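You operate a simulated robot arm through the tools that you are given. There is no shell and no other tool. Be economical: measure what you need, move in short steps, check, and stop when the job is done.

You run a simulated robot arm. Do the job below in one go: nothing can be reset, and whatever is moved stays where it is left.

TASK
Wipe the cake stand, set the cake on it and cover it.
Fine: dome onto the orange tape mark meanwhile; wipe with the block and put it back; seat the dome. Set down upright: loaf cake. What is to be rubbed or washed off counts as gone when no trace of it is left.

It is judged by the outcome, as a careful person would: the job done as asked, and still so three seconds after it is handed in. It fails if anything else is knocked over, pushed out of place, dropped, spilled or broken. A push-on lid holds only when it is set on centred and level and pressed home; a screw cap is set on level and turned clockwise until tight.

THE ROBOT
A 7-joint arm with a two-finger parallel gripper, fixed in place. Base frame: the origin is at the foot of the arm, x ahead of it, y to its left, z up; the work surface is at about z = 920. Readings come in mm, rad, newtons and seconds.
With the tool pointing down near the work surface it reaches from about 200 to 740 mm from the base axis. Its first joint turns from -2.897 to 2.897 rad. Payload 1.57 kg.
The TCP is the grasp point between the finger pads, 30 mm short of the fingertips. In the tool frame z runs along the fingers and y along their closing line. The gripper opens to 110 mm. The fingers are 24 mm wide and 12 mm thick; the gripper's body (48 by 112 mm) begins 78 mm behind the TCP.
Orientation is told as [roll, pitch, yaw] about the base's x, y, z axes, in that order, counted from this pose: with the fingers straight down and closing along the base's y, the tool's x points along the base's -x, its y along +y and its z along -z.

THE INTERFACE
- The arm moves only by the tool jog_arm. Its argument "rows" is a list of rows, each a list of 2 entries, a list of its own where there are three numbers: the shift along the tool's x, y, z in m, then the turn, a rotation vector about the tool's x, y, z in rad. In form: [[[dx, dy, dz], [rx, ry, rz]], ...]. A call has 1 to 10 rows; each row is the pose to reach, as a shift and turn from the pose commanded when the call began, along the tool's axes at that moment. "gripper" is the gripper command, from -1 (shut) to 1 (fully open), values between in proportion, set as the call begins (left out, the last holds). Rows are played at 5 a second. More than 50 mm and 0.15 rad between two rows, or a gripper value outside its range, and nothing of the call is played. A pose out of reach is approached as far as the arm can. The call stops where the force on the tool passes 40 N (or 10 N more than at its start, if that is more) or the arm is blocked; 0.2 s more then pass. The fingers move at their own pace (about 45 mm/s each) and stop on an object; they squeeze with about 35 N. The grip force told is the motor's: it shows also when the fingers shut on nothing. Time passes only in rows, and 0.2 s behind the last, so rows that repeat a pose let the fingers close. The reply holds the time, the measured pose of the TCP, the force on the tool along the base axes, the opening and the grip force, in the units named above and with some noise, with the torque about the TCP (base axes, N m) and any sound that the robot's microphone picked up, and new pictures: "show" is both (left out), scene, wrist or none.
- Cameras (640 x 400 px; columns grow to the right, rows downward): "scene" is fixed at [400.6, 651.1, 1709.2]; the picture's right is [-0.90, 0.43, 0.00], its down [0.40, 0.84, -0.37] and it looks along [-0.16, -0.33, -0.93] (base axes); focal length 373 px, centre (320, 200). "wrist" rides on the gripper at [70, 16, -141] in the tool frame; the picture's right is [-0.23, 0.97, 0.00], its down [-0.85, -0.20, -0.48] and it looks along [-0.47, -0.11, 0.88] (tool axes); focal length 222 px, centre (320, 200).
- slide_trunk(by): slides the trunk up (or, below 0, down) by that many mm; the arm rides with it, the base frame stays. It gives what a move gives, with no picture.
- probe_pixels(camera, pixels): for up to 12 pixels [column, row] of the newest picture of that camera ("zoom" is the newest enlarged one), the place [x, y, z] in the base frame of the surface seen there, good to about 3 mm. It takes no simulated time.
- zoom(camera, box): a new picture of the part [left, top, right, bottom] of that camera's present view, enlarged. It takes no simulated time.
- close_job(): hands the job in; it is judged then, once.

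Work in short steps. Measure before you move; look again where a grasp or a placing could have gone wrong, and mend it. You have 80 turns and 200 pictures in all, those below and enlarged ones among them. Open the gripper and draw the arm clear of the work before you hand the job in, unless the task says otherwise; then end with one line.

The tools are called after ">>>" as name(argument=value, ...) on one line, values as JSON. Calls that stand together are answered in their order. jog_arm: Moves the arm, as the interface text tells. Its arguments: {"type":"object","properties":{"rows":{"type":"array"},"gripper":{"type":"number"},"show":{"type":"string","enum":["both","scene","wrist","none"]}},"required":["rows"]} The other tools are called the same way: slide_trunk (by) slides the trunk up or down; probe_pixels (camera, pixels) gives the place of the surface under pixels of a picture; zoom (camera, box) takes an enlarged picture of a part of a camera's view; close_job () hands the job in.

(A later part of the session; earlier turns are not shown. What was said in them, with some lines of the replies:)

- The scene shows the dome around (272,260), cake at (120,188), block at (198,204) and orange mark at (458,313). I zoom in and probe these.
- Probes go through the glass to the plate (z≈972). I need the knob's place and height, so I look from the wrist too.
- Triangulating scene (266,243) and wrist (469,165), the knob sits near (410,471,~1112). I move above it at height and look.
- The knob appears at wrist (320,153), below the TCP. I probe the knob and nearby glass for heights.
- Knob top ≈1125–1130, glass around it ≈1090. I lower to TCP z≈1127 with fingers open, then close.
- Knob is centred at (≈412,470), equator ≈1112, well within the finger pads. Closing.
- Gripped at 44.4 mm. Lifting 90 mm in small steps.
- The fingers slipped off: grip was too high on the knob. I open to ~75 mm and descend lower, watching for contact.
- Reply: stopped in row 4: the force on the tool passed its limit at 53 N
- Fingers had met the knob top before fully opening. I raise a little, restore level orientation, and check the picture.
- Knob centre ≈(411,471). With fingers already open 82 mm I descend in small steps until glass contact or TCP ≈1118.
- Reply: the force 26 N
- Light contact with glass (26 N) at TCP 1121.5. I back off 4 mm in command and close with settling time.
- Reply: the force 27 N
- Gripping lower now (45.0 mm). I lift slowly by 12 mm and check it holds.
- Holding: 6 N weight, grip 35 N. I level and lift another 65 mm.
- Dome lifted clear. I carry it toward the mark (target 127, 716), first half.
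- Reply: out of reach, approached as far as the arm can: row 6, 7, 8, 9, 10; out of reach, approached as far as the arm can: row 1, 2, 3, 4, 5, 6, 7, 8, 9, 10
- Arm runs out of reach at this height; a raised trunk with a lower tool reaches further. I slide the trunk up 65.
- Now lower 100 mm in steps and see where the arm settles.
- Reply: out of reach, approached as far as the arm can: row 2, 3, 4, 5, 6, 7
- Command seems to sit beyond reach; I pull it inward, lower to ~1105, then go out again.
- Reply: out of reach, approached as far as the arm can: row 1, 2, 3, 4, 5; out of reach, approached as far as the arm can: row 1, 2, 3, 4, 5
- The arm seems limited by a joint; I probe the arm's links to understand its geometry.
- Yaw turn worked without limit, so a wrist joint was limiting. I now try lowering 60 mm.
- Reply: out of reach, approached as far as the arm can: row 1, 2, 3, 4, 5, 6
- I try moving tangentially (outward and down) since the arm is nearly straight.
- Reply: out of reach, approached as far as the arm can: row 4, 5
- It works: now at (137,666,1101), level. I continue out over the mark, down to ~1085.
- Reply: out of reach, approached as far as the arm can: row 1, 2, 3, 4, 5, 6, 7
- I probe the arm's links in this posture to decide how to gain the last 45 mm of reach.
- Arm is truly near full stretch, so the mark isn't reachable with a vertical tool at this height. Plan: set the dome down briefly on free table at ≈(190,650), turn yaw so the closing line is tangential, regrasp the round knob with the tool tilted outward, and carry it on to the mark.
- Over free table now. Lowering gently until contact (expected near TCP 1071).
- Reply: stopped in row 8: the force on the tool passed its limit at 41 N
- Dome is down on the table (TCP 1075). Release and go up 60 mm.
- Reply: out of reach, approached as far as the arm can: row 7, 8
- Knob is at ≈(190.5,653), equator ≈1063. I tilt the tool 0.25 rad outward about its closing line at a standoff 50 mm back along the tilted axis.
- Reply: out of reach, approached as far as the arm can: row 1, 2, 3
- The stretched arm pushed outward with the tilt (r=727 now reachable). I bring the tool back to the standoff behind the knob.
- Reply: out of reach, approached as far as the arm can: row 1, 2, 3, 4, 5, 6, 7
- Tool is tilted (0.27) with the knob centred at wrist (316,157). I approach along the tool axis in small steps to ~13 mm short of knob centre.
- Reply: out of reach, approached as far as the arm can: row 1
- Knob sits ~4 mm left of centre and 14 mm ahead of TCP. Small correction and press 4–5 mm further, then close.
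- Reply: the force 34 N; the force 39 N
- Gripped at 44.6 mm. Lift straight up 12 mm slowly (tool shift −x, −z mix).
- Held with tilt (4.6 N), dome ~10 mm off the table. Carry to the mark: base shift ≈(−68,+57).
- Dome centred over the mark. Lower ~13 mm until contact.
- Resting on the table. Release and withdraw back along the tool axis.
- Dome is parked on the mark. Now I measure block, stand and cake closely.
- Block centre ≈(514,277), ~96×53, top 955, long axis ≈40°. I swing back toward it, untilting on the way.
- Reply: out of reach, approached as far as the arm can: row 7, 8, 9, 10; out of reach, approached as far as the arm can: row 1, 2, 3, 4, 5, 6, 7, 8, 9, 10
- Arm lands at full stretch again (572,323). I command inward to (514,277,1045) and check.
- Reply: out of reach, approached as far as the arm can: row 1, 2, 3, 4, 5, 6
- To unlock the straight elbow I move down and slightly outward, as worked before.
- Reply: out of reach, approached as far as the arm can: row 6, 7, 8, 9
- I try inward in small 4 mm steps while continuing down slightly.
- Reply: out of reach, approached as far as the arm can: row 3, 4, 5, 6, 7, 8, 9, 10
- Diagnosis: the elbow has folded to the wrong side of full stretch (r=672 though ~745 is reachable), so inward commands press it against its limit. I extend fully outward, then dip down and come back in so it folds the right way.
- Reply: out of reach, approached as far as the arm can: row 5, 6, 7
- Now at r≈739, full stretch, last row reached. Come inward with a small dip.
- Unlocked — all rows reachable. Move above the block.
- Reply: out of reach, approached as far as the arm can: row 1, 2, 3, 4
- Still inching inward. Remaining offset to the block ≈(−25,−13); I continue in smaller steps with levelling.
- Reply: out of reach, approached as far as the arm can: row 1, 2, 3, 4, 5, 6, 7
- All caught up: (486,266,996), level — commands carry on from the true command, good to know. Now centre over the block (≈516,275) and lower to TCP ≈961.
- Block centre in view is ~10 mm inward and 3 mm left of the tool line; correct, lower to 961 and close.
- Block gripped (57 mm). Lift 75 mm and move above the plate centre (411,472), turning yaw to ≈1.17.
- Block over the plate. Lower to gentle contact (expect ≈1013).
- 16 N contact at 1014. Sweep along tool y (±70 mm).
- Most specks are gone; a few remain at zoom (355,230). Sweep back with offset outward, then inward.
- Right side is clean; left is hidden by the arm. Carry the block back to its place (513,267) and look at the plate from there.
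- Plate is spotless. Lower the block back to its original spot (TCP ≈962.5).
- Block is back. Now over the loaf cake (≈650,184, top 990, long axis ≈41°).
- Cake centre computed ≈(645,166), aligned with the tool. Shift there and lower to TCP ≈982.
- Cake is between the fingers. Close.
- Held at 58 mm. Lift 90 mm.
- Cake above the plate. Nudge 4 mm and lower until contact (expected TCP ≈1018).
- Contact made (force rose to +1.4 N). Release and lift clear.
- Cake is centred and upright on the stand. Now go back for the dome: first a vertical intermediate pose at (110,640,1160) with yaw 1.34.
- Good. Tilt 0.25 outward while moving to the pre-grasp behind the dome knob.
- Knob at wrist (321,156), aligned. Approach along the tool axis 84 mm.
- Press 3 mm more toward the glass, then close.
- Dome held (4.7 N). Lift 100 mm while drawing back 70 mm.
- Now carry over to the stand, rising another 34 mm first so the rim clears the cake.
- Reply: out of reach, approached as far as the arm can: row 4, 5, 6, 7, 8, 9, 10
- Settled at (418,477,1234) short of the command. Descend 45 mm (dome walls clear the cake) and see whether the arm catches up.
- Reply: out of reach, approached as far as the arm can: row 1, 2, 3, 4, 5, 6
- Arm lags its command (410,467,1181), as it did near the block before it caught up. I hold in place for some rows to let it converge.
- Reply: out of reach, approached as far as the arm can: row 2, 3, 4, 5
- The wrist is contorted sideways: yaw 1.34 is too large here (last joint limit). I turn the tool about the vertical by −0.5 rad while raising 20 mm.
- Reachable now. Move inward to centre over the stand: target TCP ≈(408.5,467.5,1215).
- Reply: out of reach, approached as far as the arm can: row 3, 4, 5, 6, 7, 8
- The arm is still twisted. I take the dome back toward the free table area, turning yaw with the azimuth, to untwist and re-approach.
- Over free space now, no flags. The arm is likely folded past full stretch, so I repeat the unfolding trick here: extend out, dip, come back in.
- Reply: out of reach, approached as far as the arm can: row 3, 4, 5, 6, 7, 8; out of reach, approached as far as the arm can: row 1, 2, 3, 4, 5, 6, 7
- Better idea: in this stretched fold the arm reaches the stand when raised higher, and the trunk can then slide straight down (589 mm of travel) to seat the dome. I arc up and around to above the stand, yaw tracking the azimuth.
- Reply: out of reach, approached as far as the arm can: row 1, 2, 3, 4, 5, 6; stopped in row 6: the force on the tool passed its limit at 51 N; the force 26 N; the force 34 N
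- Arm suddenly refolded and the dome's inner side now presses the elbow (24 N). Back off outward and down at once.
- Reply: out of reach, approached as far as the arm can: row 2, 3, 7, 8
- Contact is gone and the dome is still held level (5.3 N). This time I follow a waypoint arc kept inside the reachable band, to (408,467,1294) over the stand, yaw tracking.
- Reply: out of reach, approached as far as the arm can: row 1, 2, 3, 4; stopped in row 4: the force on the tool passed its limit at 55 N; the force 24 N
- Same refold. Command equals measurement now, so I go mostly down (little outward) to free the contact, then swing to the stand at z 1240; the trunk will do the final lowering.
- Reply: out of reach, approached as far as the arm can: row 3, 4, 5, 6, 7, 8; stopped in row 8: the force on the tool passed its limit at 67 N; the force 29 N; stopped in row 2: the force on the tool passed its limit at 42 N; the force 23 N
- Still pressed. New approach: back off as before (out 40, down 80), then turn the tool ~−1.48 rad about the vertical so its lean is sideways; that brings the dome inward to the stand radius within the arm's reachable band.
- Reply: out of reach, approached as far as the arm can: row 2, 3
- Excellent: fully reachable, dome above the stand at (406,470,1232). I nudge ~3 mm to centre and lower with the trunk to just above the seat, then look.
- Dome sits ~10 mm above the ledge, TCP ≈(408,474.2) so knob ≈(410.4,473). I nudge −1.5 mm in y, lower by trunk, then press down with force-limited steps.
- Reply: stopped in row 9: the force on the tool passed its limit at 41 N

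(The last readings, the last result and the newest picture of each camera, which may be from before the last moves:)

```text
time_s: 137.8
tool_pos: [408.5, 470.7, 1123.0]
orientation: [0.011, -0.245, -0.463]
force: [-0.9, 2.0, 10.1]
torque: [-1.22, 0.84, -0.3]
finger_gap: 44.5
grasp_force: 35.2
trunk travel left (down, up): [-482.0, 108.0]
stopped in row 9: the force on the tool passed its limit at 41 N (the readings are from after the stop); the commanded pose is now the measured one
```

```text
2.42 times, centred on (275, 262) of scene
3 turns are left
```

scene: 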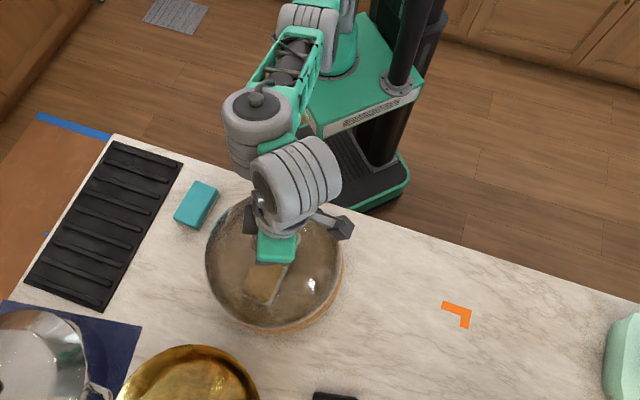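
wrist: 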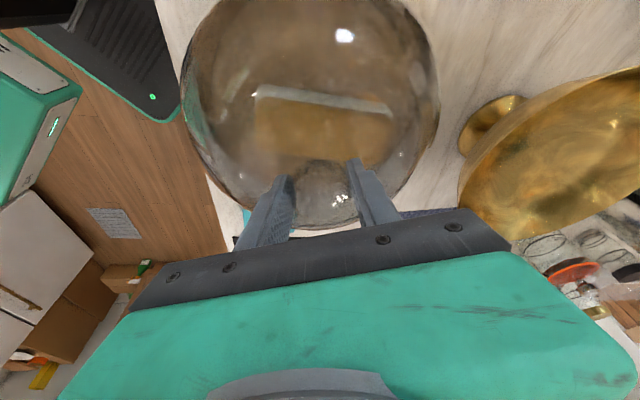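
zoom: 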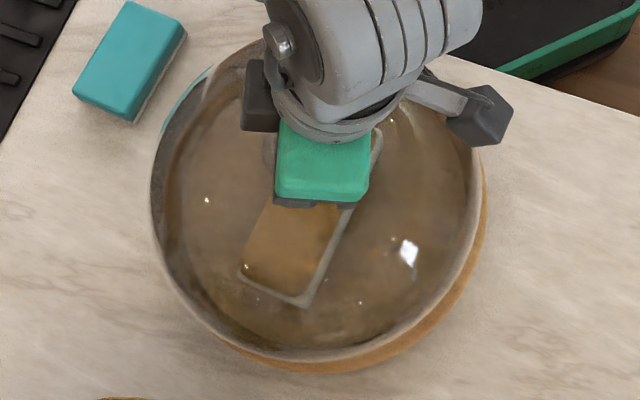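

Dome meets the ledge at TCP 1123, matching the expected seat height, and took a 41 N press. Now release and withdraw along the tool axis, then inspect.

>>> jog_arm(rows=[[[0, 0, 0], [0, 0, 0]], [[0, 0, 0], [0, 0, 0]], [[0, 0, 0], [0, 0, 0]], [[0, 0, -0.002], [0, 0, 0]], [[0, 0, -0.015], [0, 0, 0]], [[0, 0, -0.035], [0, 0, 0]], [[0, 0, -0.06], [0, 0, 0]], [[0, 0, -0.06], [0, 0, 0]]], gripper=0.5, show="none")

>>> slide_trunk(by=100)

>>> jog_arm(rows=[[[0, 0, 0], [0, 0, 0]], [[0, 0, 0], [0, 0, 0]]], show="both")

>>> zoom(camera="scene", box=[190, 180, 360, 345])

>>> zoom(camera="wrist", box=[160, 0, 460, 230])

```text
time_s: 139.7
tool_pos: [392.4, 479.7, 1180.8]
orientation: [0.01, -0.242, -0.463]
force: [0.2, 0.0, -0.2]
torque: [0.05, 0.01, 0.02]
finger_gap: 82.4
grasp_force: 0.1
trunk travel left (down, up): [-482.0, 108.0]
```

```text
time_s: 141.0
tool_pos: [392.8, 478.8, 1280.5]
orientation: [0.01, -0.242, -0.462]
force: [0.0, -0.3, -0.6]
torque: [0.0, 0.01, -0.01]
finger_gap: 82.5
grasp_force: 0.1
trunk travel left (down, up): [-582.0, 8.0]
```

```text
time_s: 141.6
tool_pos: [392.2, 479.7, 1279.6]
orientation: [0.009, -0.242, -0.464]
force: [0.4, -0.4, -0.7]
torque: [-0.03, 0.01, 0.0]
finger_gap: 82.6
grasp_force: 0.1
trunk travel left (down, up): [-582.0, 8.0]
```

scene: 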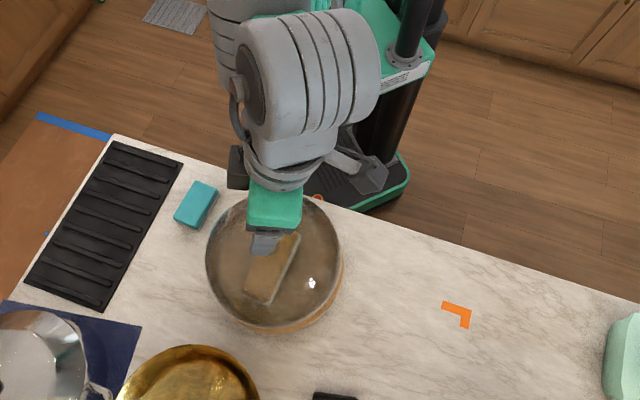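
wrist: 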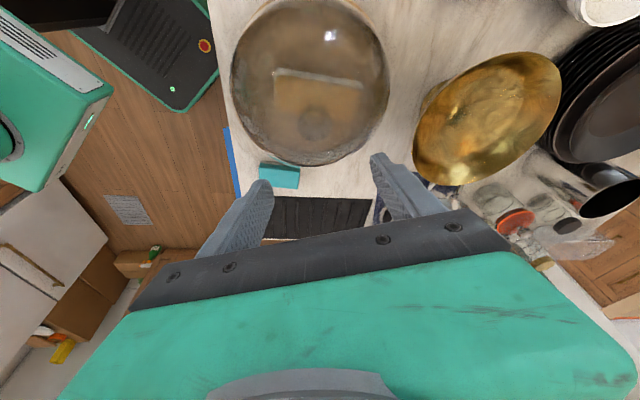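

```text
2.42 times, centred on (275, 262) of scene
```

zoom: 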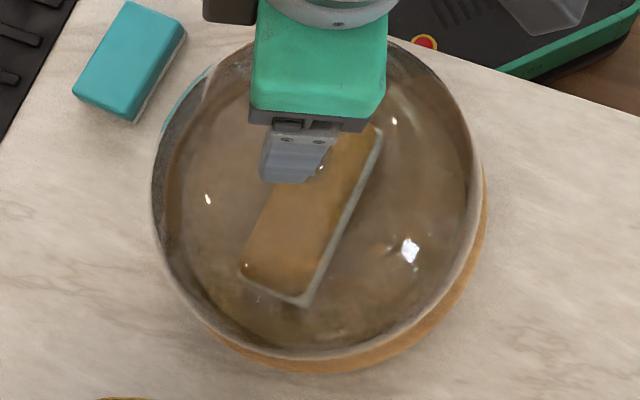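

```text
1.74 times, centred on (310, 115) of wrist
2 turns are left
```

zoom: 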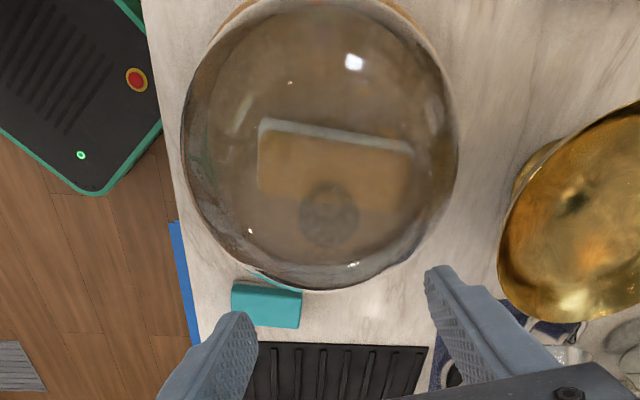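

The dome outline matches its original seated outline (edges at 205.6/342 vs 206.4/341.4 px), level with the cake beneath. I swing the arm clear to the free side at this height.

>>> jog_arm(rows=[[[0.02, 0.001, -0.005], [0, 0, 0]], [[0.048, 0.001, -0.012], [0, 0, 0]], [[0.078, 0.002, -0.019], [0, 0, 0]], [[0.108, 0.003, -0.027], [0, 0, 0]], [[0.138, 0.004, -0.034], [0, 0, 0]], [[0.165, 0.005, -0.041], [0, 0, 0]], [[0.165, 0.005, -0.041], [0, 0, 0]]], show="scene")

```text
time_s: 143.2
tool_pos: [247.5, 545.6, 1274.5]
orientation: [0.009, -0.242, -0.465]
force: [-0.2, -0.2, -0.4]
torque: [-0.04, -0.05, 0.05]
finger_gap: 82.6
grasp_force: 0.0
out of reach, approached as far as the arm can: row 4, 5, 6, 7
trunk travel left (down, up): [-582.0, 8.0]
1 turns are left
```

scene: 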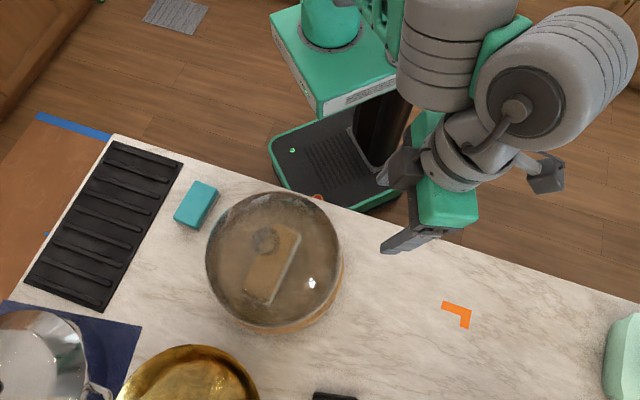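

The dome covers the cake on the clean stand, the block is back in its place, and the gripper is open and clear. Handing in.

>>> close_job()

```text
The job is handed in.
```

The job is handed in: the stand is wiped with no specks left, the cake stands upright on it, and the dome is seated over it. The block is back in its place. Only one 41 N push pressed the dome home. While I carried the dome to the stand it pressed against something, probably the arm's elbow, three times (up to 67 N), with no damage visible afterwards.
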